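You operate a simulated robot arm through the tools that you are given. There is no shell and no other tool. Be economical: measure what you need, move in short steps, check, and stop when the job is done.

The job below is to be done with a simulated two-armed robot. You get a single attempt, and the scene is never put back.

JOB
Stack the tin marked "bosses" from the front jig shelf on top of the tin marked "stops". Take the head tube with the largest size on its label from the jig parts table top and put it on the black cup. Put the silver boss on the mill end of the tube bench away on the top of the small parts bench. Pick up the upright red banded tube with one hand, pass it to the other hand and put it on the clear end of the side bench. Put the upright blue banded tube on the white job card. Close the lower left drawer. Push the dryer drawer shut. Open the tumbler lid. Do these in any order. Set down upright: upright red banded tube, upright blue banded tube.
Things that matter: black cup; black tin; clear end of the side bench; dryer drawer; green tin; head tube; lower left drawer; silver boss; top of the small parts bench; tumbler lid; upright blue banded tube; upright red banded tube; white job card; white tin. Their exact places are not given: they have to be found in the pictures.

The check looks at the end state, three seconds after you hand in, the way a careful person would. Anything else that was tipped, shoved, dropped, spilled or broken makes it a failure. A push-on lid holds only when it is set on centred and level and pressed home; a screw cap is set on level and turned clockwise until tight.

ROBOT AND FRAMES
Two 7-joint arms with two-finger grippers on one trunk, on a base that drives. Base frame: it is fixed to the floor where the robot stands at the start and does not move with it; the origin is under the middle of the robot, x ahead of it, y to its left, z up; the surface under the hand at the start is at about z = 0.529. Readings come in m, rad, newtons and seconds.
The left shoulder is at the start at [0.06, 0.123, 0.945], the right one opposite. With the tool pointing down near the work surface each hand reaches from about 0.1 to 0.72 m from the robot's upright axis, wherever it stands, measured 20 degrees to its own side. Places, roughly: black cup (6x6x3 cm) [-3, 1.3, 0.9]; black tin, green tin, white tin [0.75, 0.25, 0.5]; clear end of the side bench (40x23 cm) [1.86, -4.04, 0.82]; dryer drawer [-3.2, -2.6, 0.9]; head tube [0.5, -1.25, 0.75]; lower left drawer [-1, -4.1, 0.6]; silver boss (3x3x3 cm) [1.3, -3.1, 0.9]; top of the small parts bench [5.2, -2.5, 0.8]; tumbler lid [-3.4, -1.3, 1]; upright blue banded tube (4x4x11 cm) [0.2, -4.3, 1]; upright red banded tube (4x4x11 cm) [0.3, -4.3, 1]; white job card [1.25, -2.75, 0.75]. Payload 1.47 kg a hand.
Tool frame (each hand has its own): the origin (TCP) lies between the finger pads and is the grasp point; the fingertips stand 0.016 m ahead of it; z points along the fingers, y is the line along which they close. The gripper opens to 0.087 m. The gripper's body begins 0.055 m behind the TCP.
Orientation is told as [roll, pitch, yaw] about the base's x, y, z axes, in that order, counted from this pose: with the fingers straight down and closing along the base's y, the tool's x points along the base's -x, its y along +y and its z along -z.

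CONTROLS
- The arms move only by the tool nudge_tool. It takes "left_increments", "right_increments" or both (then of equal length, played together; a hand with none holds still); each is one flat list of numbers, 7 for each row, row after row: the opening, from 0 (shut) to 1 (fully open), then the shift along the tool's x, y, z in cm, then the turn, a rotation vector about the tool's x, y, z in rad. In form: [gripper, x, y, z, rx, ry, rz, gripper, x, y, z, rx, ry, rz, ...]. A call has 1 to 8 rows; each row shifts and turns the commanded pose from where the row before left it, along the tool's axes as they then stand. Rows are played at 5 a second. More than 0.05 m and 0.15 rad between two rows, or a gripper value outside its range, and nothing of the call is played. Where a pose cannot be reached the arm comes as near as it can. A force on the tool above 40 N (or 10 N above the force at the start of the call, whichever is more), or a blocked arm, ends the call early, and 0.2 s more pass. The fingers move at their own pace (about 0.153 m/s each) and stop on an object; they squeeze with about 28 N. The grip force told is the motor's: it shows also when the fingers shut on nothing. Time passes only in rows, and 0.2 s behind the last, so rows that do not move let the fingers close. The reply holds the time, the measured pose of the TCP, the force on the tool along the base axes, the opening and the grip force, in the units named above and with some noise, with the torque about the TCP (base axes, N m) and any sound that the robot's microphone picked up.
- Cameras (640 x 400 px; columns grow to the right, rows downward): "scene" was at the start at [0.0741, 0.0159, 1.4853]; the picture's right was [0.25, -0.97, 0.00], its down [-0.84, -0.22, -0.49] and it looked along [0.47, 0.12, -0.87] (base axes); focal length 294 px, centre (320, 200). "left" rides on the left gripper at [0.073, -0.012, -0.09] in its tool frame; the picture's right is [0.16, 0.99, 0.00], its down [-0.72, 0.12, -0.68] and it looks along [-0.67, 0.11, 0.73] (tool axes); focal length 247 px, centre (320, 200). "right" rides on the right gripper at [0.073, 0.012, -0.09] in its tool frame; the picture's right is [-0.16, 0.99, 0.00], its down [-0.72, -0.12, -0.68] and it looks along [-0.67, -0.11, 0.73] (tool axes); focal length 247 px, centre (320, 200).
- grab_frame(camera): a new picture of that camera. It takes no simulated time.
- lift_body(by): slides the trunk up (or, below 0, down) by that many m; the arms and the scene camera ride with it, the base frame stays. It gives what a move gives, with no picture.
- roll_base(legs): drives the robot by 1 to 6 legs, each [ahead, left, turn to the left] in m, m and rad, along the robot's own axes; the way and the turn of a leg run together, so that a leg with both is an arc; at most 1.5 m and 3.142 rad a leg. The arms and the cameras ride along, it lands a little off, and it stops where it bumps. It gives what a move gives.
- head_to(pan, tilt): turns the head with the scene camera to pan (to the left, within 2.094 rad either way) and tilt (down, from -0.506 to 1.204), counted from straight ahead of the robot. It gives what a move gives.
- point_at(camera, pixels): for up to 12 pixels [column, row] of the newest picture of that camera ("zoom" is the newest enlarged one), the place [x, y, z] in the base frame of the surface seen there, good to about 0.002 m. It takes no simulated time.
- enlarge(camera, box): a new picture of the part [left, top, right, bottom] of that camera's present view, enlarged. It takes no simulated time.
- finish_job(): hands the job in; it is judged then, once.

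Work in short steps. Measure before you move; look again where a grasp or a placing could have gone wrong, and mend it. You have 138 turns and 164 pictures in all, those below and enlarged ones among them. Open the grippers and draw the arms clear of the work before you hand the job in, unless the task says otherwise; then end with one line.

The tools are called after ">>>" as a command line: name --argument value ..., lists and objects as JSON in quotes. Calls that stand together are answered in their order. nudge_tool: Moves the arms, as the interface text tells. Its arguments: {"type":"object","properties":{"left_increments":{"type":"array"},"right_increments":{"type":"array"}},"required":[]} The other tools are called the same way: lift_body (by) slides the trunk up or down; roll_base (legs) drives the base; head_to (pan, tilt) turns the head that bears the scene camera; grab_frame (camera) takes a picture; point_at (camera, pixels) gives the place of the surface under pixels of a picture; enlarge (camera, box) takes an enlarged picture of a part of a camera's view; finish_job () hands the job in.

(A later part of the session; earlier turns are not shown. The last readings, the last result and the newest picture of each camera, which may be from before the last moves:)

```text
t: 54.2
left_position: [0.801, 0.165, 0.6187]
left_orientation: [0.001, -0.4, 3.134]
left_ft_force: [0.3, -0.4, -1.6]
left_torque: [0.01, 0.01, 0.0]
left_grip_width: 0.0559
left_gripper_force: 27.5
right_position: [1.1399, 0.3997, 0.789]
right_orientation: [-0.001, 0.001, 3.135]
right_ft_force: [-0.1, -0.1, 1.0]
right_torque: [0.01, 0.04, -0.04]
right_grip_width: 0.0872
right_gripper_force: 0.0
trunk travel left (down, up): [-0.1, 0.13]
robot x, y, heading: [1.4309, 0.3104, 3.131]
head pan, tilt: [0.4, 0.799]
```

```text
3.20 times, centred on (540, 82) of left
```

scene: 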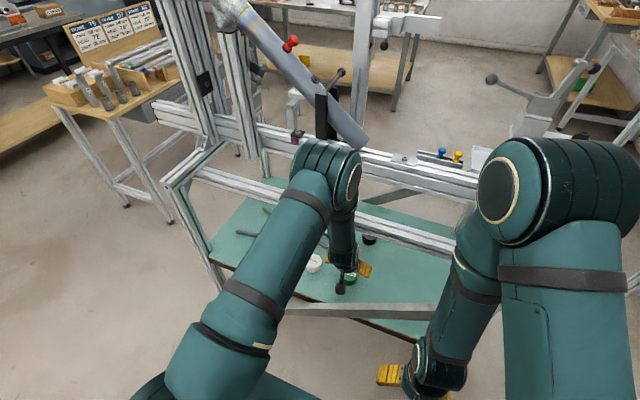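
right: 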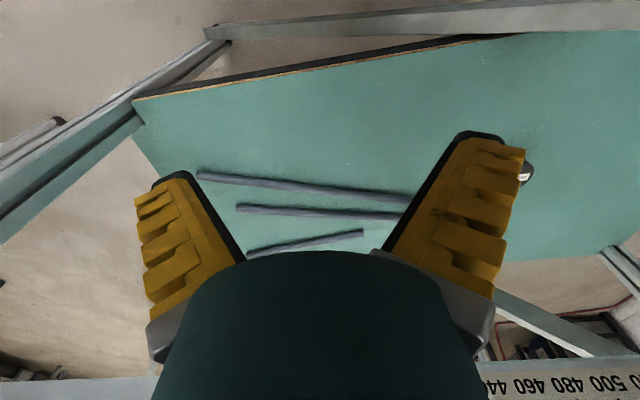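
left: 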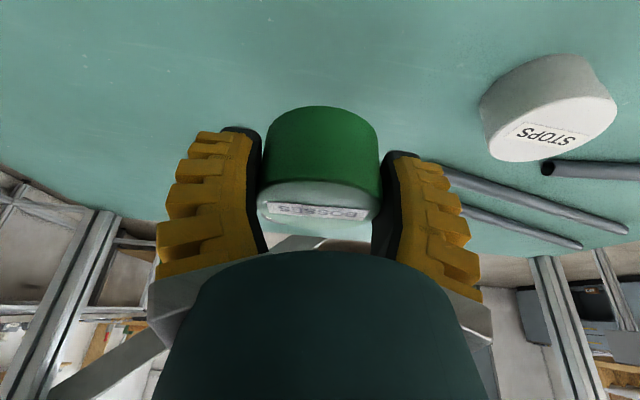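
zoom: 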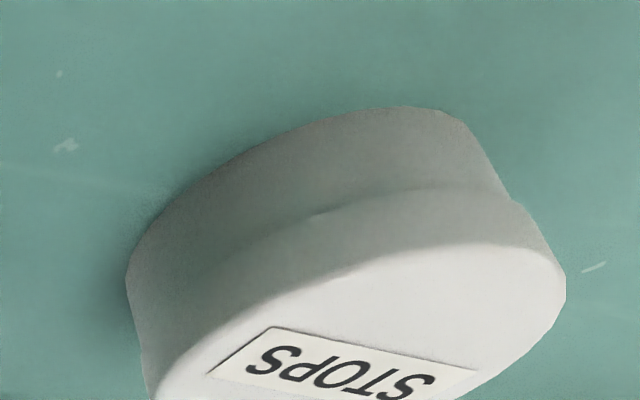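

I measure the rim of the white tin's top face, and the green tin's rim in the gripper.

>>> point_at --camera "left" --pixels '[[491, 150], [613, 98], [520, 159], [595, 92], [575, 140], [530, 113], [553, 124], [318, 184], [318, 220], [262, 195], [374, 200], [318, 205]]'

```text
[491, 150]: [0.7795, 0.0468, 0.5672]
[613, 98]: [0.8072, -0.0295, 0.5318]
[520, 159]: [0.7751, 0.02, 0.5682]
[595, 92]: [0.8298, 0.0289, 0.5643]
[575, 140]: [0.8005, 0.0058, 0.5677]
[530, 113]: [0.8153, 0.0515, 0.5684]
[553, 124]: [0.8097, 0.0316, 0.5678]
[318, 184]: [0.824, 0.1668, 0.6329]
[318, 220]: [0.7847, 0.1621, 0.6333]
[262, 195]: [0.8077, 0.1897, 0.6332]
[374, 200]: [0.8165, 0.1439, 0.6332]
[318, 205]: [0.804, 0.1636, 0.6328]
```

White centre ≈ (0.8015, 0.0285), green held centre ≈ (0.802, 0.165). I slide over by 13.65 cm in y.

>>> nudge_tool --left_increments '[0, 0.03, 2.73, -0.01, 0, 0, 0, 0, 0.03, 2.73, -0.01, 0, 0, 0, 0, 0.03, 2.73, -0.01, 0, 0, 0, 0, 0.03, 2.73, -0.01, 0, 0, 0, 0, 0.03, 2.73, -0.01, 0, 0, 0, 0, 0, 0, 0, 0, 0, 0]'

>>> grab_frame --camera "left"

>>> enlarge --camera "scene" --box '[260, 205, 420, 305]'

```text
t: 55.6
left_position: [0.8032, 0.0285, 0.6201]
left_orientation: [0.001, -0.4, 3.135]
left_ft_force: [-0.8, 0.1, -1.4]
left_torque: [-0.03, 0.0, 0.01]
left_grip_width: 0.0559
left_gripper_force: 28.6
right_position: [1.1401, 0.3985, 0.7882]
right_orientation: [0.0, 0.0, 3.134]
right_ft_force: [-0.3, -1.3, 0.5]
right_torque: [0.0, 0.02, 0.0]
right_grip_width: 0.0869
right_gripper_force: 0.0
trunk travel left (down, up): [-0.1, 0.13]
robot x, y, heading: [1.431, 0.3076, 3.136]
head pan, tilt: [0.4, 0.799]
```

```text
133 pictures are left
```

left: 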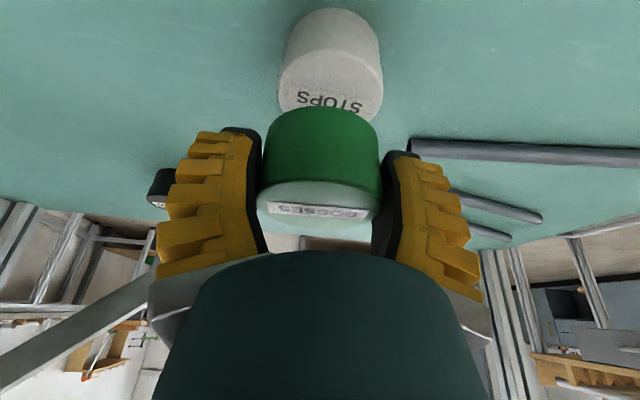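

```text
4.00 times, centred on (340, 255) of scene
```

zoom: 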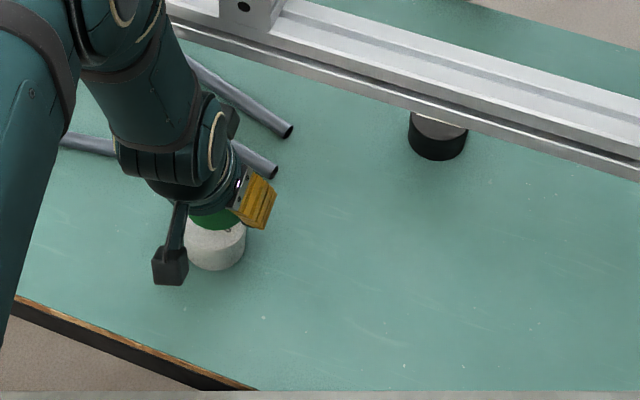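

I verify alignment by measuring side edges of both tins in this view.

>>> point_at --camera "left" --pixels '[[281, 80], [381, 80], [287, 50], [376, 50], [331, 60], [331, 15], [262, 160], [376, 160], [319, 150], [319, 120], [262, 195], [374, 200]]'

```text
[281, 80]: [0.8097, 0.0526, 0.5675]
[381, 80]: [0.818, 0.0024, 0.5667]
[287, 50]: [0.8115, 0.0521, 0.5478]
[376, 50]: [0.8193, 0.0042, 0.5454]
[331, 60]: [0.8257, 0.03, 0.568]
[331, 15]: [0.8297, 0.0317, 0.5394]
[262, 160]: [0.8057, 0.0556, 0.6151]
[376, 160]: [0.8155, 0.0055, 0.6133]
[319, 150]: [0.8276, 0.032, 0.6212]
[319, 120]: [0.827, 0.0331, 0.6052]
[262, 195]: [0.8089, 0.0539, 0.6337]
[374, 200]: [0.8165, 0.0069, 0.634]
```

Green sits ~3 mm too far in +y; correct while descending in small rows until contact.

>>> nudge_tool --left_increments '[0, 0.3, 0.13, 0.62, 0, 0, 0, 0, 0.3, 0.12, 0.62, 0, 0, 0, 0, 0.28, 0, 0.62, 0, 0, 0, 0, 0.2, 0, 0.45, 0, 0, 0, 0, 0.08, 0, 0.19, 0, 0, 0, 0, 0, 0, 0, 0, 0, 0]'

>>> grab_frame --camera "left"

```text
t: 57.0
left_position: [0.8036, 0.0261, 0.5924]
left_orientation: [0.0, -0.401, 3.135]
left_ft_force: [-0.4, -0.5, -1.3]
left_torque: [0.0, -0.04, 0.05]
left_grip_width: 0.0554
left_gripper_force: 27.9
right_position: [1.1392, 0.4001, 0.7897]
right_orientation: [-0.001, -0.002, 3.134]
right_ft_force: [-0.2, -0.3, -0.3]
right_torque: [0.0, 0.02, -0.01]
right_grip_width: 0.0872
right_gripper_force: 0.0
trunk travel left (down, up): [-0.1, 0.13]
robot x, y, heading: [1.4259, 0.3077, 3.134]
head pan, tilt: [0.4, 0.799]
```

```text
131 pictures are left
```

left: 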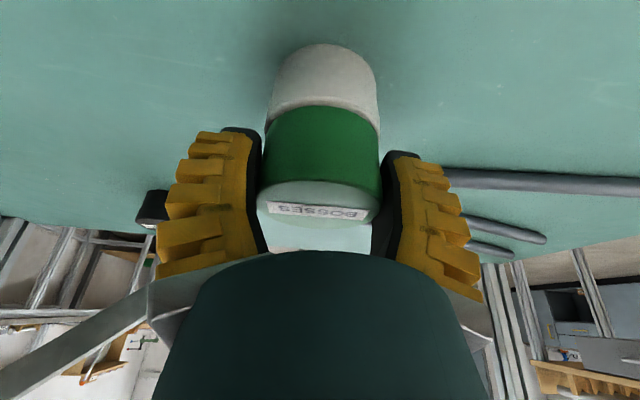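

Well aligned. Force still shows the tin's weight, so lower 1–2 mm to contact.

>>> nudge_tool --left_increments '[0, 0.05, 0, 0.1, 0, 0, 0, 0, 0.05, 0, 0.1, 0, 0, 0, 0, 0, 0, 0, 0, 0, 0]'

```text
t: 57.8
left_position: [0.8004, 0.0258, 0.5911]
left_orientation: [0.0, -0.401, 3.133]
left_ft_force: [0.8, -0.7, 3.3]
left_torque: [-0.07, 0.03, -0.02]
left_grip_width: 0.0557
left_gripper_force: 27.7
right_position: [1.1409, 0.3988, 0.7896]
right_orientation: [-0.001, 0.0, 3.134]
right_ft_force: [-0.5, 0.2, 0.5]
right_torque: [0.04, 0.02, -0.01]
right_grip_width: 0.087
right_gripper_force: 0.0
trunk travel left (down, up): [-0.1, 0.13]
robot x, y, heading: [1.4312, 0.3046, 3.136]
head pan, tilt: [0.4, 0.799]
```

Contact (+3.3 N). Open and withdraw along the tool axis back to the hover.

>>> nudge_tool --left_increments '[1, 0, 0, 0, 0, 0, 0, 1, 0, 0, 0, 0, 0, 0, 1, 0, 0, -1, 0, 0, 0, 1, 0, 0, -3, 0, 0, 0, 1, 0, 0, -4, 0, 0, 0, 1, 0, 0, -4, 0, 0, 0]'

>>> grab_frame --camera "left"

```text
t: 59.2
left_position: [0.8516, 0.0232, 0.7023]
left_orientation: [0.001, -0.4, 3.134]
left_ft_force: [0.1, -0.4, -0.1]
left_torque: [0.0, -0.02, 0.01]
left_grip_width: 0.0871
left_gripper_force: 0.0
right_position: [1.14, 0.4003, 0.7895]
right_orientation: [0.0, -0.001, 3.136]
right_ft_force: [-0.5, 0.8, 0.4]
right_torque: [0.01, 0.04, -0.03]
right_grip_width: 0.0868
right_gripper_force: 0.1
trunk travel left (down, up): [-0.1, 0.13]
robot x, y, heading: [1.4245, 0.3059, 3.135]
head pan, tilt: [0.4, 0.799]
```

```text
130 pictures are left
```

left: 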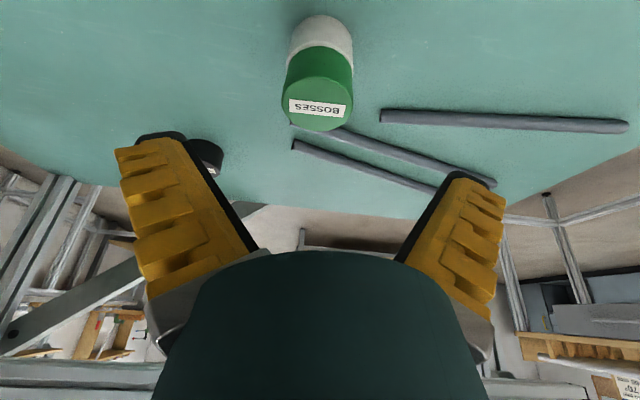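

Stack is good. I retract the left hand upright and drive down the aisle to y≈−1.2 to look at the jig parts table.

>>> nudge_tool --left_increments '[1, 3.75, 0, -2.67, 0, 0, 0, 1, 3.75, 0, -2.67, 0, 0, 0, 1, 3.75, 0, -2.67, 0, 0, 0, 1, 3.75, 0, -2.67, 0, 0, 0, 1, 3.75, 0, -2.67, 0, 0.13, 0, 1, 3.75, 0, -2.67, 0, 0.13, 0, 1, 0, 0, 0, 0, 0.14, 0]'

>>> roll_base --legs '[[0, 1.5, 0]]'

>>> head_to --pan 0.1 --tilt 0.7

>>> grab_frame --camera "scene"

```text
t: 60.8
left_position: [1.1161, 0.0238, 0.7675]
left_orientation: [0.001, 0.001, 3.134]
left_ft_force: [0.1, 0.1, 0.0]
left_torque: [0.05, -0.05, -0.01]
left_grip_width: 0.0872
left_gripper_force: 0.1
right_position: [1.1382, 0.3998, 0.7885]
right_orientation: [0.0, 0.001, 3.136]
right_ft_force: [0.1, -1.0, 0.0]
right_torque: [-0.01, 0.02, -0.01]
right_grip_width: 0.0873
right_gripper_force: 0.0
trunk travel left (down, up): [-0.1, 0.13]
robot x, y, heading: [1.4269, 0.3081, 3.135]
head pan, tilt: [0.4, 0.799]
```

```text
t: 74.2
left_position: [1.0835, -1.4768, 0.7666]
left_orientation: [-0.002, 0.0, 3.109]
left_ft_force: [0.0, 0.2, 0.4]
left_torque: [-0.02, 0.0, 0.0]
left_grip_width: 0.087
left_gripper_force: 0.0
right_position: [1.115, -1.1021, 0.7885]
right_orientation: [0.001, -0.001, 3.112]
right_ft_force: [-0.9, -0.6, -1.3]
right_torque: [0.02, 0.01, -0.01]
right_grip_width: 0.0872
right_gripper_force: 0.0
trunk travel left (down, up): [-0.1, 0.13]
robot x, y, heading: [1.3992, -1.2001, 3.112]
head pan, tilt: [0.4, 0.799]
```

```text
t: 75.0
left_position: [1.0836, -1.4787, 0.7672]
left_orientation: [0.001, 0.0, 3.11]
left_ft_force: [-0.3, -0.6, -0.3]
left_torque: [-0.01, 0.01, -0.01]
left_grip_width: 0.0871
left_gripper_force: 0.1
right_position: [1.1156, -1.1029, 0.7895]
right_orientation: [0.001, 0.0, 3.112]
right_ft_force: [-0.4, 0.9, -0.5]
right_torque: [-0.01, 0.0, -0.01]
right_grip_width: 0.0871
right_gripper_force: 0.1
trunk travel left (down, up): [-0.1, 0.13]
robot x, y, heading: [1.4014, -1.199, 3.112]
head pan, tilt: [0.099, 0.7]
```

```text
129 pictures are left
```

scene: 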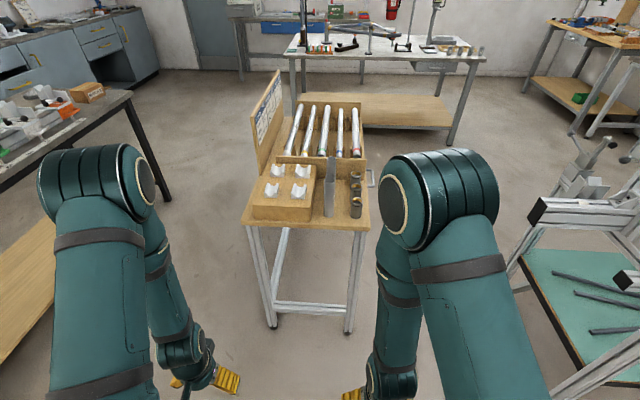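

>>> enlarge --camera "scene" --box '[230, 90, 390, 240]'

>>> point_at --camera "zoom" --pixels '[[480, 295], [480, 240], [480, 335], [400, 310], [400, 200], [200, 300], [300, 340], [500, 380], [540, 120], [120, 370]]'

```text
2.67 times, centred on (310, 165) of scene
```

zoom: 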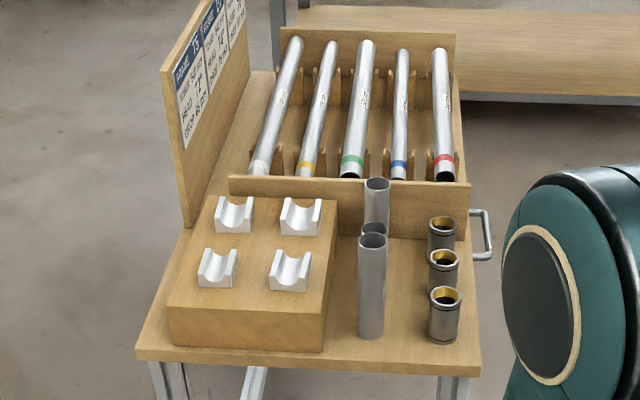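

```text
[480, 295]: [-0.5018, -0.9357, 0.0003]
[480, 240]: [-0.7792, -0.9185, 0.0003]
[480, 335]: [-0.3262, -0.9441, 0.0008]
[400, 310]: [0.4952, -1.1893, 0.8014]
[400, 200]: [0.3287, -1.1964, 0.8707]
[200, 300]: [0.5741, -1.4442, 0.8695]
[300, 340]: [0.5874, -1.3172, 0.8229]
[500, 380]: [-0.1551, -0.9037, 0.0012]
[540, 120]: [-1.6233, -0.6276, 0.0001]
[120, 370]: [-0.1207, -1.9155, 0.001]
```

I zoom in closer on the cylinders to find labels.

>>> enlarge --camera "scene" --box '[315, 150, 365, 225]'

>>> point_at --camera "zoom" --pixels '[[260, 60], [260, 180], [260, 350], [410, 170], [410, 250], [410, 330], [410, 395]]'

```text
5.33 times, centred on (340, 188) of scene
```

zoom: 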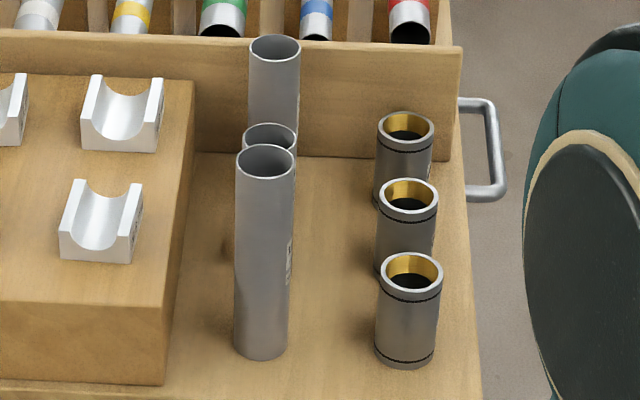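

```text
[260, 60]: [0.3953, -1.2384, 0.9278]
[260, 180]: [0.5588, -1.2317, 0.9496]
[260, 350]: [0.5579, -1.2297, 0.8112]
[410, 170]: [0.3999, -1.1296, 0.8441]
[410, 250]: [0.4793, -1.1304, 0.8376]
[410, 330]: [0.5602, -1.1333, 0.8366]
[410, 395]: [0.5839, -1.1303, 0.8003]
```

Tall tubes carry labels on their +y side. I shift toward +y to read them.

>>> roll_base --legs '[[0, -0.5, 0.03]]'

>>> head_to --pan 0.55 --tilt 0.55

>>> grab_frame --camera "scene"

```text
t: 79.9
left_position: [1.0994, -0.9875, 0.7663]
left_orientation: [0.002, 0.001, -3.128]
left_ft_force: [0.1, -0.3, 0.2]
left_torque: [0.04, 0.04, 0.0]
left_grip_width: 0.0867
left_gripper_force: 0.0
right_position: [1.1147, -0.61, 0.7876]
right_orientation: [-0.001, 0.001, -3.13]
right_ft_force: [-0.5, -0.6, 0.2]
right_torque: [0.01, 0.04, 0.01]
right_grip_width: 0.0872
right_gripper_force: 0.1
trunk travel left (down, up): [-0.1, 0.13]
robot x, y, heading: [1.4037, -0.698, -3.124]
head pan, tilt: [0.099, 0.7]
```

```text
t: 80.8
left_position: [1.0988, -0.9858, 0.7673]
left_orientation: [-0.001, -0.001, -3.13]
left_ft_force: [-0.5, 0.4, 0.9]
left_torque: [0.0, 0.04, -0.02]
left_grip_width: 0.0873
left_gripper_force: 0.1
right_position: [1.1149, -0.6107, 0.7889]
right_orientation: [0.0, 0.001, -3.129]
right_ft_force: [-0.8, 0.5, -0.8]
right_torque: [0.01, -0.01, 0.0]
right_grip_width: 0.0868
right_gripper_force: 0.1
trunk travel left (down, up): [-0.1, 0.13]
robot x, y, heading: [1.4054, -0.6972, -3.132]
head pan, tilt: [0.55, 0.55]
```

```text
126 pictures are left
```

scene: 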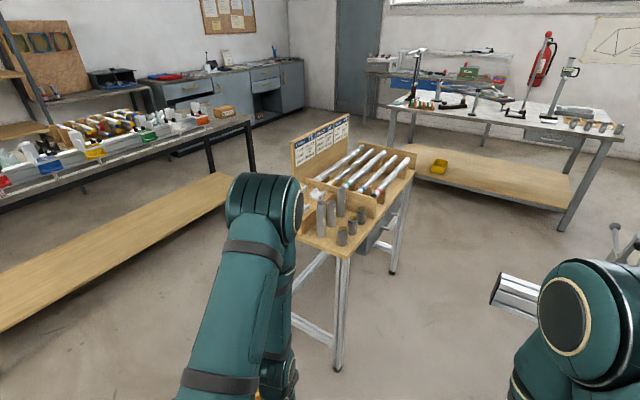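

>>> enlarge --camera "scene" --box '[308, 180, 372, 250]'

>>> enlarge --camera "scene" --box '[314, 190, 350, 232]'

```text
5.71 times, centred on (340, 215) of scene
```

zoom: 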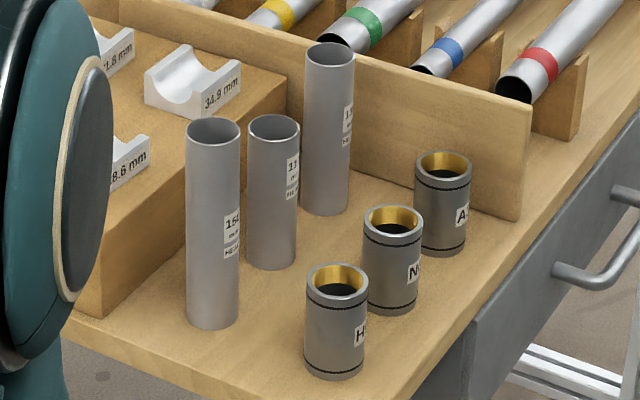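

```text
9.52 times, centred on (332, 211) of scene
```

zoom: 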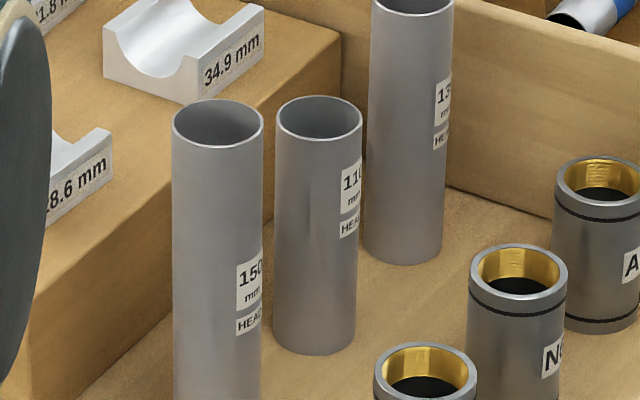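

The nearest tall tube reads about "150", the others "11x" and "13x", so it is the largest. I raise the trunk and drive to about (1.15, −1.03), then look.

>>> lift_body --by 0.13

>>> roll_base --legs '[[0.25, 0.33, 0]]'

>>> head_to --pan 0.3 --tilt 0.8

>>> enlarge --camera "scene" --box '[220, 100, 420, 225]'

```text
t: 82.4
left_position: [1.0982, -0.9869, 0.8977]
left_orientation: [-0.001, 0.0, -3.129]
left_ft_force: [0.6, 0.0, -1.1]
left_torque: [0.01, -0.03, -0.02]
left_grip_width: 0.087
left_gripper_force: 0.1
right_position: [1.1154, -0.6094, 0.9182]
right_orientation: [0.001, 0.0, -3.13]
right_ft_force: [-0.7, 0.3, -0.3]
right_torque: [0.0, -0.02, 0.01]
right_grip_width: 0.0867
right_gripper_force: 0.0
trunk travel left (down, up): [-0.23, 0.0]
robot x, y, heading: [1.4079, -0.6963, -3.128]
head pan, tilt: [0.55, 0.55]
```

```text
t: 85.9
left_position: [0.858, -1.3259, 0.8968]
left_orientation: [0.001, -0.001, -3.13]
left_ft_force: [-0.5, 0.4, 0.1]
left_torque: [0.02, -0.02, -0.01]
left_grip_width: 0.0868
left_gripper_force: 0.0
right_position: [0.8735, -0.9485, 0.9189]
right_orientation: [-0.001, -0.001, -3.127]
right_ft_force: [0.3, 0.0, 0.2]
right_torque: [0.01, -0.02, 0.0]
right_grip_width: 0.087
right_gripper_force: 0.0
trunk travel left (down, up): [-0.23, 0.0]
robot x, y, heading: [1.1615, -1.0368, -3.126]
head pan, tilt: [0.55, 0.55]
```

```text
t: 86.7
left_position: [0.8586, -1.3253, 0.8976]
left_orientation: [-0.001, 0.0, -3.131]
left_ft_force: [0.1, 0.1, -0.3]
left_torque: [0.0, 0.01, -0.01]
left_grip_width: 0.0871
left_gripper_force: 0.0
right_position: [0.8734, -0.949, 0.919]
right_orientation: [-0.001, 0.0, -3.127]
right_ft_force: [0.4, -0.7, -0.6]
right_torque: [-0.03, -0.02, -0.01]
right_grip_width: 0.087
right_gripper_force: 0.0
trunk travel left (down, up): [-0.23, 0.0]
robot x, y, heading: [1.1668, -1.0363, -3.127]
head pan, tilt: [0.3, 0.799]
```

```text
3.20 times, centred on (320, 162) of scene
```

zoom: 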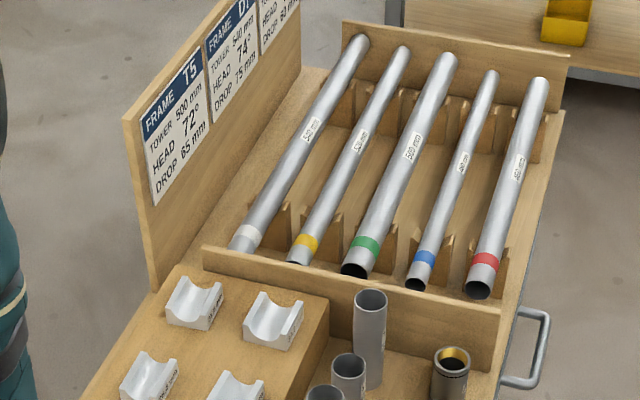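

>>> enlarge --camera "scene" --box '[270, 170, 430, 290]'

>>> point_at --camera "zoom" --pixels '[[228, 150], [228, 180], [200, 155], [257, 155], [228, 230], [182, 98], [175, 60], [335, 105], [355, 175], [392, 250], [180, 250]]'

>>> grab_frame --camera "left"

```text
3.33 times, centred on (350, 230) of scene
```

zoom: 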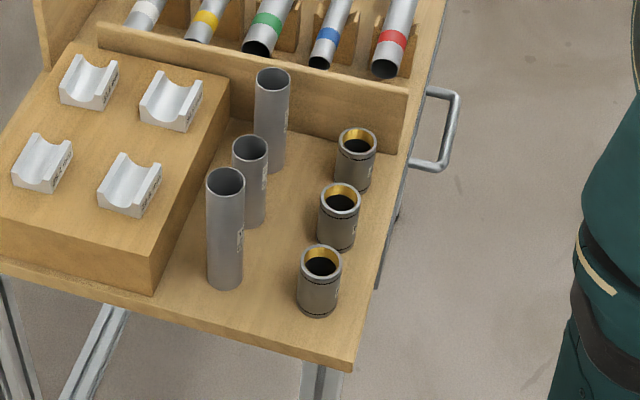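

```text
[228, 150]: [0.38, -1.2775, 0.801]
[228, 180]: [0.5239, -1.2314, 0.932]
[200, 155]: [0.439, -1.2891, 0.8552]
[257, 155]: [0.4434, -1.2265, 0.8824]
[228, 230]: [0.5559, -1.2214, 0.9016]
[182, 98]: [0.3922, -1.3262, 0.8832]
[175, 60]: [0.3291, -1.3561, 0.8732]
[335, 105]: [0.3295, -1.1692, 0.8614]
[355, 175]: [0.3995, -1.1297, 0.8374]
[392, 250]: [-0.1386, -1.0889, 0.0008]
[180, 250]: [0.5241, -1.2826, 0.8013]
```

```text
121 pictures are left
```

left: 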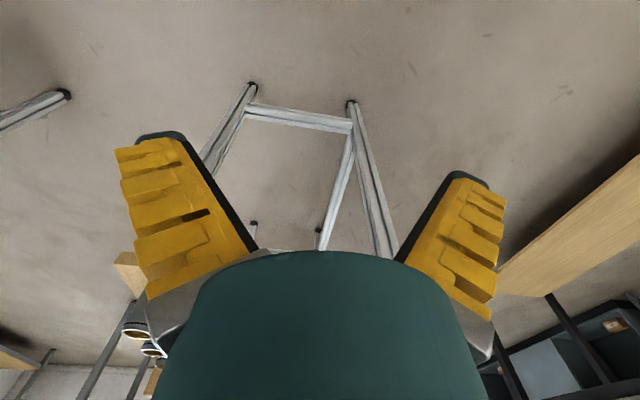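

Tall tube axis ≈ (0.540, −1.229), top ≈ 0.95. I raise the left hand and move above it.

>>> nudge_tool --left_increments '[1, 0, 0, -3.6, 0, 0, 0, 1, 0, 0, -3.6, 0, 0, 0, 1, 0, 0, -3.6, 0, 0, 0]'

>>> nudge_tool --left_increments '[1, -4.54, -1.42, 0, 0, 0, 0, 1, -4.54, -1.42, 0, 0, 0, 0, 1, -4.54, -1.42, 0, 0, 0, 0, 1, -4.54, -1.42, 0, 0, 0, 0, 1, -4.54, -1.42, 0, 0, 0, 0, 1, -4.54, -1.42, 0, 0, 0, 0, 1, -4.54, -1.42, 0, 0, 0, 0]'

>>> grab_frame --camera "left"

```text
t: 87.5
left_position: [0.8597, -1.3261, 1.0074]
left_orientation: [0.0, 0.002, -3.127]
left_ft_force: [-0.7, 0.3, 0.3]
left_torque: [-0.03, -0.01, -0.04]
left_grip_width: 0.0871
left_gripper_force: 0.1
right_position: [0.8735, -0.947, 0.9189]
right_orientation: [-0.001, 0.0, -3.128]
right_ft_force: [-1.1, 0.2, -0.2]
right_torque: [-0.01, 0.01, 0.02]
right_grip_width: 0.0871
right_gripper_force: 0.0
trunk travel left (down, up): [-0.23, 0.0]
robot x, y, heading: [1.1629, -1.0341, -3.129]
head pan, tilt: [0.3, 0.799]
```

```text
t: 89.1
left_position: [0.5369, -1.2272, 1.0045]
left_orientation: [-0.001, 0.0, -3.128]
left_ft_force: [0.1, -0.4, 0.1]
left_torque: [-0.02, -0.02, -0.02]
left_grip_width: 0.0874
left_gripper_force: 0.0
right_position: [0.873, -0.9477, 0.9184]
right_orientation: [0.0, 0.002, -3.127]
right_ft_force: [0.6, -0.2, 0.0]
right_torque: [0.0, 0.0, -0.01]
right_grip_width: 0.0867
right_gripper_force: 0.1
trunk travel left (down, up): [-0.23, 0.0]
robot x, y, heading: [1.1659, -1.0341, -3.132]
head pan, tilt: [0.3, 0.799]
```

```text
120 pictures are left
```

left: 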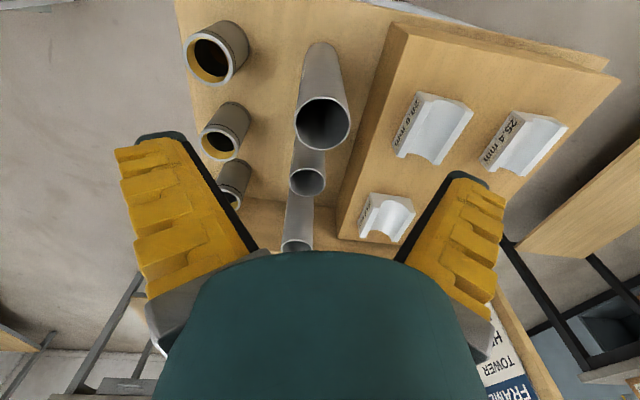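

The tube's mouth is at (323,122). I measure its rim.

>>> point_at --camera "left" --pixels '[[296, 122], [350, 120], [323, 98], [323, 150], [300, 135], [346, 138], [400, 30], [400, 60]]'

```text
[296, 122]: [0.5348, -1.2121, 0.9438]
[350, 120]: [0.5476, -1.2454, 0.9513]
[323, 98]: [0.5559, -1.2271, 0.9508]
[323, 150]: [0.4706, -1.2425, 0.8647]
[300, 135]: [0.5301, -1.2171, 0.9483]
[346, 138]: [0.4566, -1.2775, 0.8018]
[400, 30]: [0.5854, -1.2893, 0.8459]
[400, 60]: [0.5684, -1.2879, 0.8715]
```

Axis (0.539, −1.229). Descend 9 cm and grip.

>>> nudge_tool --left_increments '[1, 0.2, 0.2, 3, 0, 0, 0, 1, 0, 0, 3, 0, 0, 0, 1, 0, 0, 3, 0, 0, 0, 0, 0, 0, 0, 0, 0, 0, 0, 0, 0, 0, 0, 0, 0, 0, 0, 0, 0, 0, 0, 0, 0, 0, 0, 0, 0, 0, 0]'

>>> nudge_tool --left_increments '[0, 0, 0, -0.5, 0, 0, 0, 0, 0, 0, -1, 0, 0, 0, 0, 0, 0, -2, 0, 0, 0, 0, 0, 0, -3, 0, 0, 0, 0, 0, 0, -3, 0, 0, 0]'

>>> grab_frame --camera "scene"

```text
t: 90.7
left_position: [0.5411, -1.2296, 0.9158]
left_orientation: [0.001, 0.0, -3.128]
left_ft_force: [-0.1, 0.9, 0.2]
left_torque: [0.02, 0.04, 0.01]
left_grip_width: 0.0277
left_gripper_force: 28.0
right_position: [0.8741, -0.9487, 0.9187]
right_orientation: [0.001, -0.001, -3.129]
right_ft_force: [-0.5, -0.7, -0.1]
right_torque: [-0.01, 0.0, 0.0]
right_grip_width: 0.087
right_gripper_force: 0.0
trunk travel left (down, up): [-0.23, 0.0]
robot x, y, heading: [1.1618, -1.0344, -3.127]
head pan, tilt: [0.3, 0.799]
```

```text
t: 91.9
left_position: [0.5426, -1.2328, 1.0096]
left_orientation: [0.001, 0.002, -3.129]
left_ft_force: [1.1, 0.6, -2.0]
left_torque: [0.04, -0.02, 0.02]
left_grip_width: 0.0271
left_gripper_force: 27.9
right_position: [0.874, -0.9482, 0.9189]
right_orientation: [-0.001, 0.0, -3.126]
right_ft_force: [-0.3, 0.4, 0.2]
right_torque: [-0.01, -0.01, 0.02]
right_grip_width: 0.0873
right_gripper_force: 0.0
trunk travel left (down, up): [-0.23, 0.0]
robot x, y, heading: [1.1639, -1.0316, -3.126]
head pan, tilt: [0.3, 0.799]
```

```text
119 pictures are left
```

scene: 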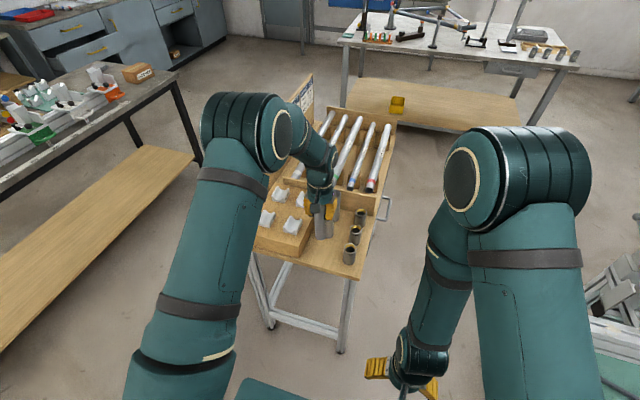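

Held (2 N weight). I draw it back toward the body, slightly inward, keeping it at z≈1.0.

>>> nudge_tool --left_increments '[0, 4.5, -0.8, 0, 0, 0, 0, 0, 4.5, -0.8, 0, 0, 0, 0, 0, 4.5, -0.8, 0, 0, 0, 0, 0, 4.5, -0.8, 0, 0, 0, 0, 0, 4.5, -0.8, 0, 0, 0, 0, 0, 4.5, -0.8, 0, 0, 0, 0]'

>>> roll_base --legs '[[-0.25, 0, 0], [0, -1.5, -0.015], [0, -0.53, 0], [1.45, 0, 0]]'

>>> head_to --pan 0 --tilt 0.5

>>> grab_frame --camera "scene"

```text
t: 93.3
left_position: [0.8107, -1.181, 1.011]
left_orientation: [0.0, -0.003, -3.127]
left_ft_force: [0.6, 0.2, -1.0]
left_torque: [0.0, 0.02, 0.01]
left_grip_width: 0.0267
left_gripper_force: 28.5
right_position: [0.8746, -0.9476, 0.9193]
right_orientation: [0.0, 0.001, -3.127]
right_ft_force: [-0.4, 0.1, 0.3]
right_torque: [0.02, 0.01, 0.0]
right_grip_width: 0.087
right_gripper_force: 0.0
trunk travel left (down, up): [-0.23, 0.0]
robot x, y, heading: [1.1642, -1.0322, -3.131]
head pan, tilt: [0.3, 0.799]
```

```text
t: 119.5
left_position: [-0.4332, 0.8474, 1.0122]
left_orientation: [-0.002, 0.001, 3.127]
left_ft_force: [-0.5, -0.4, -1.8]
left_torque: [0.02, 0.01, 0.01]
left_grip_width: 0.0223
left_gripper_force: 28.2
right_position: [-0.3631, 1.078, 0.9196]
right_orientation: [-0.001, 0.002, 3.126]
right_ft_force: [1.3, 0.2, -0.4]
right_torque: [0.0, -0.03, -0.02]
right_grip_width: 0.087
right_gripper_force: 0.1
trunk travel left (down, up): [-0.23, 0.0]
robot x, y, heading: [-0.0761, 0.9847, 3.126]
head pan, tilt: [0.3, 0.799]
```

```text
t: 120.2
left_position: [-0.4337, 0.8471, 1.0122]
left_orientation: [-0.001, 0.003, 3.126]
left_ft_force: [-0.6, 0.1, -1.6]
left_torque: [-0.03, 0.01, 0.0]
left_grip_width: 0.0228
left_gripper_force: 27.9
right_position: [-0.3644, 1.0765, 0.9192]
right_orientation: [0.0, 0.001, 3.125]
right_ft_force: [0.4, -0.2, 0.2]
right_torque: [-0.01, 0.02, -0.01]
right_grip_width: 0.0871
right_gripper_force: 0.0
trunk travel left (down, up): [-0.23, 0.0]
robot x, y, heading: [-0.0756, 0.9833, 3.124]
head pan, tilt: [0.0, 0.499]
```

```text
118 pictures are left
```

scene: 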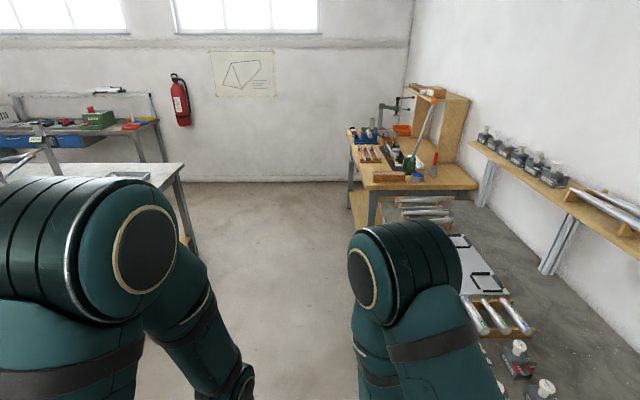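

The grip width is shrinking (0.028 → 0.0228), so I check the tube in hand.

>>> grab_frame --camera "left"

>>> head_to --pan 0.3 --tilt 1.0

>>> grab_frame --camera "scene"

```text
117 pictures are left
```

left: 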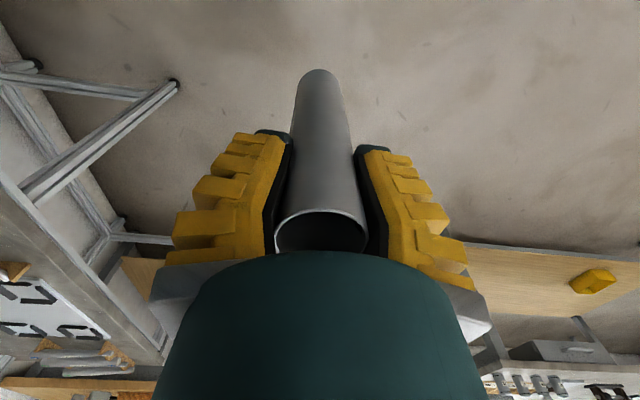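

```text
t: 121.2
left_position: [-0.4338, 0.8476, 1.0119]
left_orientation: [0.001, -0.001, 3.125]
left_ft_force: [-1.2, 0.9, -1.0]
left_torque: [0.05, 0.01, 0.0]
left_grip_width: 0.0225
left_gripper_force: 27.9
right_position: [-0.3641, 1.0773, 0.9199]
right_orientation: [0.001, 0.001, 3.127]
right_ft_force: [0.1, 0.2, 0.6]
right_torque: [0.0, -0.01, -0.03]
right_grip_width: 0.087
right_gripper_force: 0.1
trunk travel left (down, up): [-0.23, 0.0]
robot x, y, heading: [-0.0758, 0.9837, 3.125]
head pan, tilt: [0.3, 1.0]
```

```text
116 pictures are left
```

scene: 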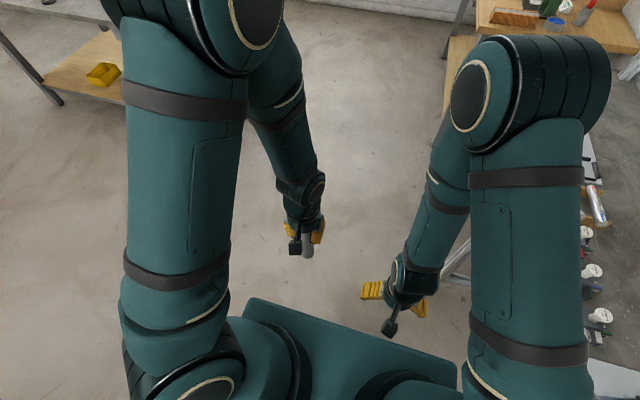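

I measure where the tube sits relative to the TCP (−0.434, 0.848).

>>> point_at --camera "left" --pixels '[[278, 230], [364, 230], [320, 212], [320, 180], [320, 120], [318, 80], [292, 130], [350, 130], [320, 240], [280, 160], [362, 165]]'

>>> enlarge --camera "left" --box '[240, 60, 400, 260]'

```text
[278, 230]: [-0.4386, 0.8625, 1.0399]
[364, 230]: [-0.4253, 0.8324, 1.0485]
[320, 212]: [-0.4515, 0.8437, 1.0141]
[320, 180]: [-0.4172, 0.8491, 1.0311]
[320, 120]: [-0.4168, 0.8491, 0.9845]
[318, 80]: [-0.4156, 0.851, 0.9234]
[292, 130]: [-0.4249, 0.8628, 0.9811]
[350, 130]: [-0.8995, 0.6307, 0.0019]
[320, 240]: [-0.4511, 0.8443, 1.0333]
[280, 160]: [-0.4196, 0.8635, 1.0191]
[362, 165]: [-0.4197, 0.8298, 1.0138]
```

```text
2.00 times, centred on (320, 160) of left
```

zoom: 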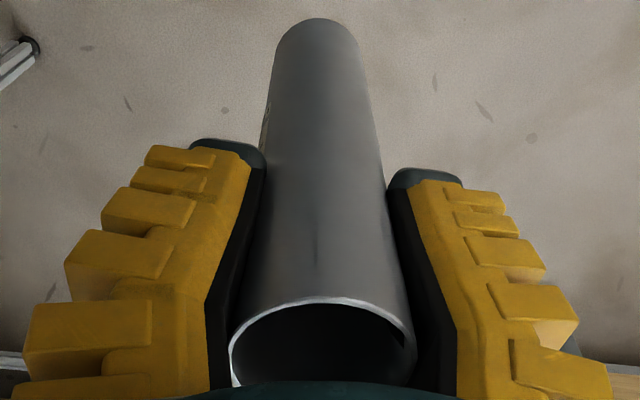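

No slip: the tube axis matches the TCP and the top is unchanged. I look for the black cup on the wooden bench ahead.

>>> head_to --pan -0.1 --tilt 0.35

>>> enlarge --camera "scene" --box '[280, 110, 480, 260]'

>>> point_at --camera "zoom" --pixels '[[100, 110], [160, 160], [250, 185], [130, 200], [400, 190], [60, 330], [170, 330], [330, 280], [400, 330], [240, 290]]'

```text
t: 122.2
left_position: [-0.4343, 0.8467, 1.0126]
left_orientation: [0.001, 0.0, 3.126]
left_ft_force: [-0.5, -0.6, -2.2]
left_torque: [-0.02, -0.02, 0.02]
left_grip_width: 0.0226
left_gripper_force: 28.2
right_position: [-0.3642, 1.077, 0.9197]
right_orientation: [0.0, 0.0, 3.127]
right_ft_force: [0.3, -0.4, -0.3]
right_torque: [-0.01, 0.02, -0.02]
right_grip_width: 0.087
right_gripper_force: 0.1
trunk travel left (down, up): [-0.23, 0.0]
robot x, y, heading: [-0.0782, 0.9815, 3.122]
head pan, tilt: [-0.099, 0.351]
```

```text
2.67 times, centred on (380, 185) of scene
```

zoom: 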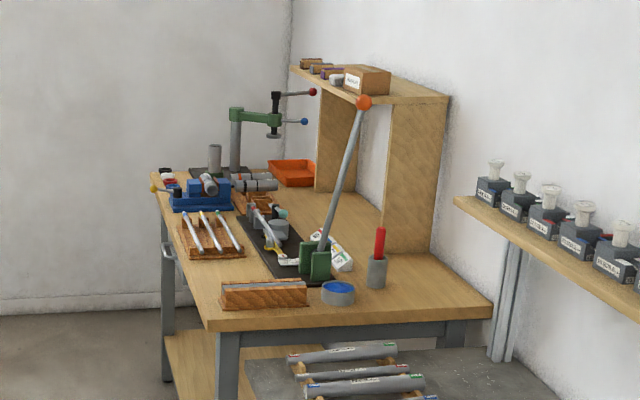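

```text
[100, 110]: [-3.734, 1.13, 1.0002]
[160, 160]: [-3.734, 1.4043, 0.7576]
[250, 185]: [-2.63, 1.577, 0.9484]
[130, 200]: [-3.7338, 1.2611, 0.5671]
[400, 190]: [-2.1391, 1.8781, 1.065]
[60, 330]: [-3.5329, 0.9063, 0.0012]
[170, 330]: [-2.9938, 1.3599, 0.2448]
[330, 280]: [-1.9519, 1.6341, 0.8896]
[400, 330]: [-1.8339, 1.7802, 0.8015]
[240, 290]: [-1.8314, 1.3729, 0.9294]
```

The wooden bench's far front corner near (−3, 1.3) holds the cup. I check the other bench's corner for the lane.

>>> grab_frame --camera "scene"

>>> point_at --camera "scene" --pixels '[[240, 230], [215, 200], [220, 280], [180, 240], [330, 173], [300, 250], [330, 300], [140, 210]]'

>>> enlarge --camera "scene" --box '[320, 155, 380, 195]'

```text
113 pictures are left
```

scene: 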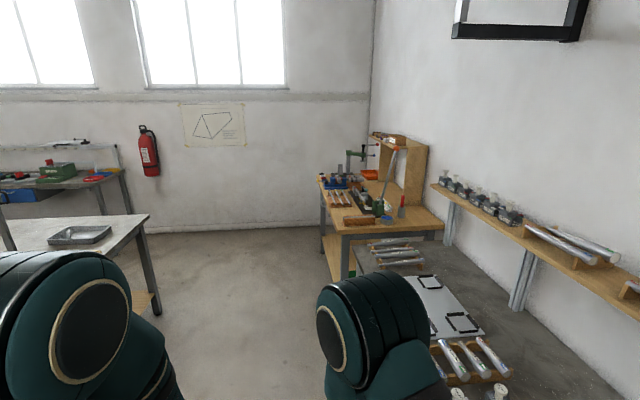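

```text
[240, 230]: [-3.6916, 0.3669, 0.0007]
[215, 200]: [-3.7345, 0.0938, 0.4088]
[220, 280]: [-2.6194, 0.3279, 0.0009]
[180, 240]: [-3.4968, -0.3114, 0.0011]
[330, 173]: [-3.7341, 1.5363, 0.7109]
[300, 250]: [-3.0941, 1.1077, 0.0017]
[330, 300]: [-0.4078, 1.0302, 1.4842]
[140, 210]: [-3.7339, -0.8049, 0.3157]
```

```text
10.00 times, centred on (350, 175) of scene
```

zoom: 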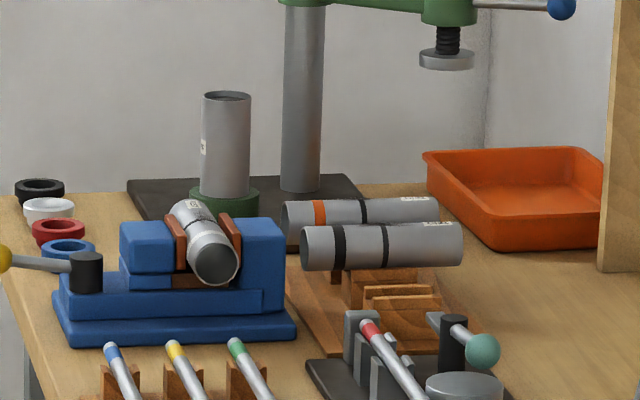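

The black ring-cup is the farthest of four at the bench's front edge. I drive to about (−2.8, 0.68) and turn to face the bench (+y).

>>> roll_base --legs '[[1.45, 0.3, 0.02], [1.27, 0, 0], [0, 0, -1.57]]'

>>> head_to --pan 0.3 --tilt 0.75

>>> grab_frame --camera "scene"

```text
t: 139.3
left_position: [-2.942, 1.0648, 1.0126]
left_orientation: [-0.001, 0.001, 1.584]
left_ft_force: [-0.6, -0.6, -1.6]
left_torque: [0.01, -0.02, 0.01]
left_grip_width: 0.022
left_gripper_force: 28.0
right_position: [-2.7088, 1.0006, 0.92]
right_orientation: [0.0, 0.0, 1.584]
right_ft_force: [0.7, 0.5, -0.1]
right_torque: [0.0, 0.01, 0.01]
right_grip_width: 0.0872
right_gripper_force: 0.0
trunk travel left (down, up): [-0.23, 0.0]
robot x, y, heading: [-2.7925, 0.7129, 1.588]
head pan, tilt: [-0.099, 0.351]
```

```text
t: 140.2
left_position: [-2.9413, 1.0641, 1.0124]
left_orientation: [-0.001, 0.0, 1.585]
left_ft_force: [0.6, 0.4, -1.4]
left_torque: [0.01, 0.05, -0.05]
left_grip_width: 0.022
left_gripper_force: 28.1
right_position: [-2.7107, 1.0009, 0.9191]
right_orientation: [-0.001, -0.002, 1.586]
right_ft_force: [-0.3, 0.0, 0.3]
right_torque: [-0.02, 0.01, -0.03]
right_grip_width: 0.0873
right_gripper_force: 0.1
trunk travel left (down, up): [-0.23, 0.0]
robot x, y, heading: [-2.7975, 0.7057, 1.58]
head pan, tilt: [0.3, 0.75]
```

```text
111 pictures are left
```

scene: 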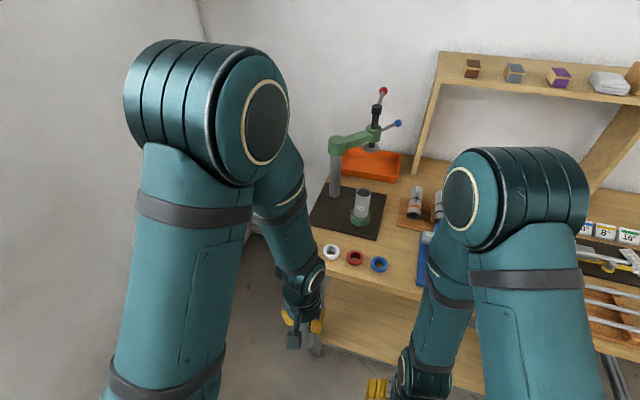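

The black ring is hidden behind the left forearm. I look through the left camera and measure the visible rings.

>>> grab_frame --camera "left"

>>> enlarge --camera "scene" --box '[290, 170, 450, 290]'

>>> point_at --camera "zoom" --pixels '[[168, 320], [168, 345], [140, 330], [195, 330], [260, 345], [357, 370], [150, 380], [100, 200], [170, 330]]'

```text
110 pictures are left
```

left: 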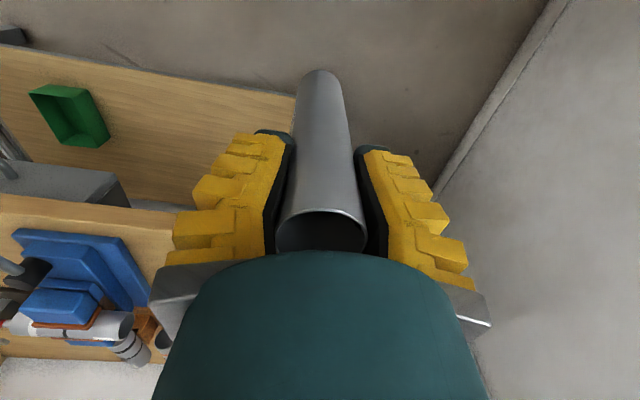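

```text
3.33 times, centred on (370, 230) of scene
```

zoom: 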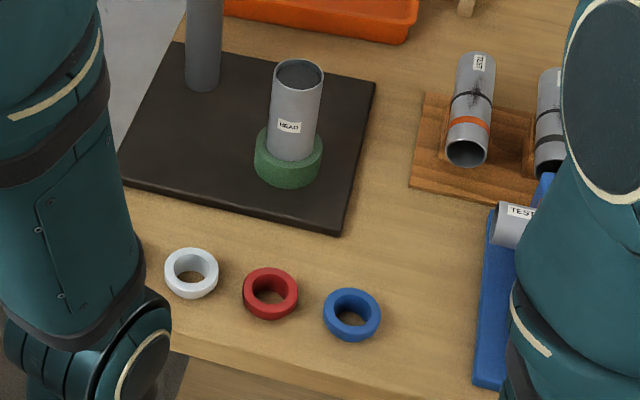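

```text
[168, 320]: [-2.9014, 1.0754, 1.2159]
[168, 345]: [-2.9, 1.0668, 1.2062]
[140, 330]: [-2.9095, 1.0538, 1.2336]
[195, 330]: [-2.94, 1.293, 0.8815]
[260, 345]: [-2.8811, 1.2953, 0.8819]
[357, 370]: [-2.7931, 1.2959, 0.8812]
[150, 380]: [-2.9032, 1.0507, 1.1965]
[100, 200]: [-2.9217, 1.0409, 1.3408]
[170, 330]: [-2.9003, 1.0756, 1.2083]
```

I measure the ring centres, then shift the base left-back a bit to expose the black ring.

>>> point_at --camera "zoom" --pixels '[[190, 252], [170, 272], [190, 290], [216, 272], [270, 272], [270, 312], [352, 293], [352, 332], [190, 268], [290, 180]]'

>>> roll_base --legs '[[0, 0.18, 0]]'

>>> head_to --pan 0.1 --tilt 0.85

>>> grab_frame --camera "scene"

```text
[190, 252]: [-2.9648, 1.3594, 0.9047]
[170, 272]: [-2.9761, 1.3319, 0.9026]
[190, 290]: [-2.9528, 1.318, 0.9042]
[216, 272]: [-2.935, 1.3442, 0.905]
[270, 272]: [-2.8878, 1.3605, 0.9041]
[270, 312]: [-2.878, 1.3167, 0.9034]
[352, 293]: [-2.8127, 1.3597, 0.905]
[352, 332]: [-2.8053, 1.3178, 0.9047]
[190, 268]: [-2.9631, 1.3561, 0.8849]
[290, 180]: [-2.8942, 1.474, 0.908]
```

```text
t: 142.4
left_position: [-3.1201, 1.0633, 1.0118]
left_orientation: [0.0, -0.001, 1.584]
left_ft_force: [0.3, 0.6, -2.3]
left_torque: [-0.02, 0.0, 0.02]
left_grip_width: 0.022
left_gripper_force: 27.9
right_position: [-2.8884, 0.9976, 0.9191]
right_orientation: [0.0, -0.002, 1.583]
right_ft_force: [-0.1, -0.1, -0.1]
right_torque: [0.01, -0.03, 0.03]
right_grip_width: 0.0869
right_gripper_force: 0.1
trunk travel left (down, up): [-0.23, 0.0]
robot x, y, heading: [-2.9754, 0.7079, 1.576]
head pan, tilt: [0.3, 0.75]
```

```text
t: 143.1
left_position: [-3.1207, 1.0617, 1.012]
left_orientation: [0.001, -0.001, 1.581]
left_ft_force: [-0.4, -0.5, -1.1]
left_torque: [-0.01, 0.01, -0.01]
left_grip_width: 0.0221
left_gripper_force: 28.4
right_position: [-2.887, 0.9977, 0.9185]
right_orientation: [0.0, 0.0, 1.583]
right_ft_force: [0.2, 0.2, 0.0]
right_torque: [0.0, 0.05, -0.02]
right_grip_width: 0.0868
right_gripper_force: 0.1
trunk travel left (down, up): [-0.23, 0.0]
robot x, y, heading: [-2.9764, 0.7081, 1.582]
head pan, tilt: [0.099, 0.85]
```

```text
108 pictures are left
```

scene: 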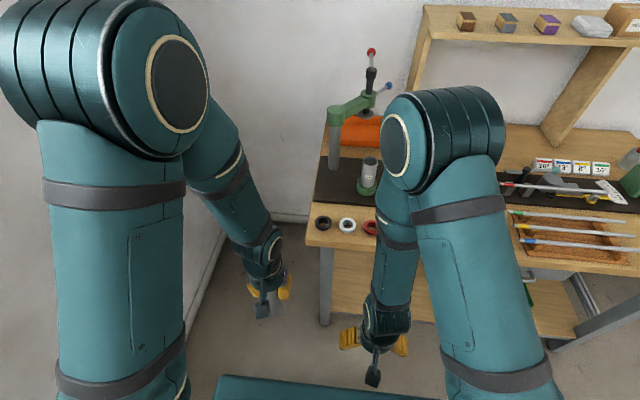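

>>> enlarge --camera "scene" --box '[300, 200, 380, 250]'

>>> point_at --camera "zoom" --pixels '[[187, 132], [187, 225], [115, 178], [256, 178], [187, 172], [187, 150], [187, 215], [125, 178], [248, 178]]'

```text
8.00 times, centred on (340, 225) of scene
```

zoom: 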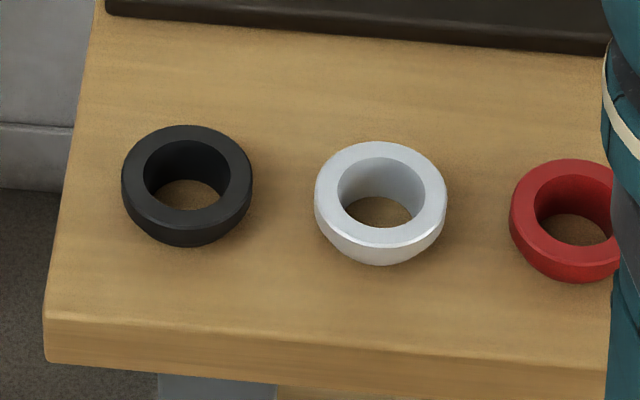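

```text
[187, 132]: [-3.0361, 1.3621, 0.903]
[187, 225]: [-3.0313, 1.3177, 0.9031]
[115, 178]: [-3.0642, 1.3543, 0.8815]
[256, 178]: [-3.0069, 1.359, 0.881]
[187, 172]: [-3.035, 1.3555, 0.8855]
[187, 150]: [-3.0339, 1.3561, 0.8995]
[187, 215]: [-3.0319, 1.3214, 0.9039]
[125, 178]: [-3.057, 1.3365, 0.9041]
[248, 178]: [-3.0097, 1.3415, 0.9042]
```

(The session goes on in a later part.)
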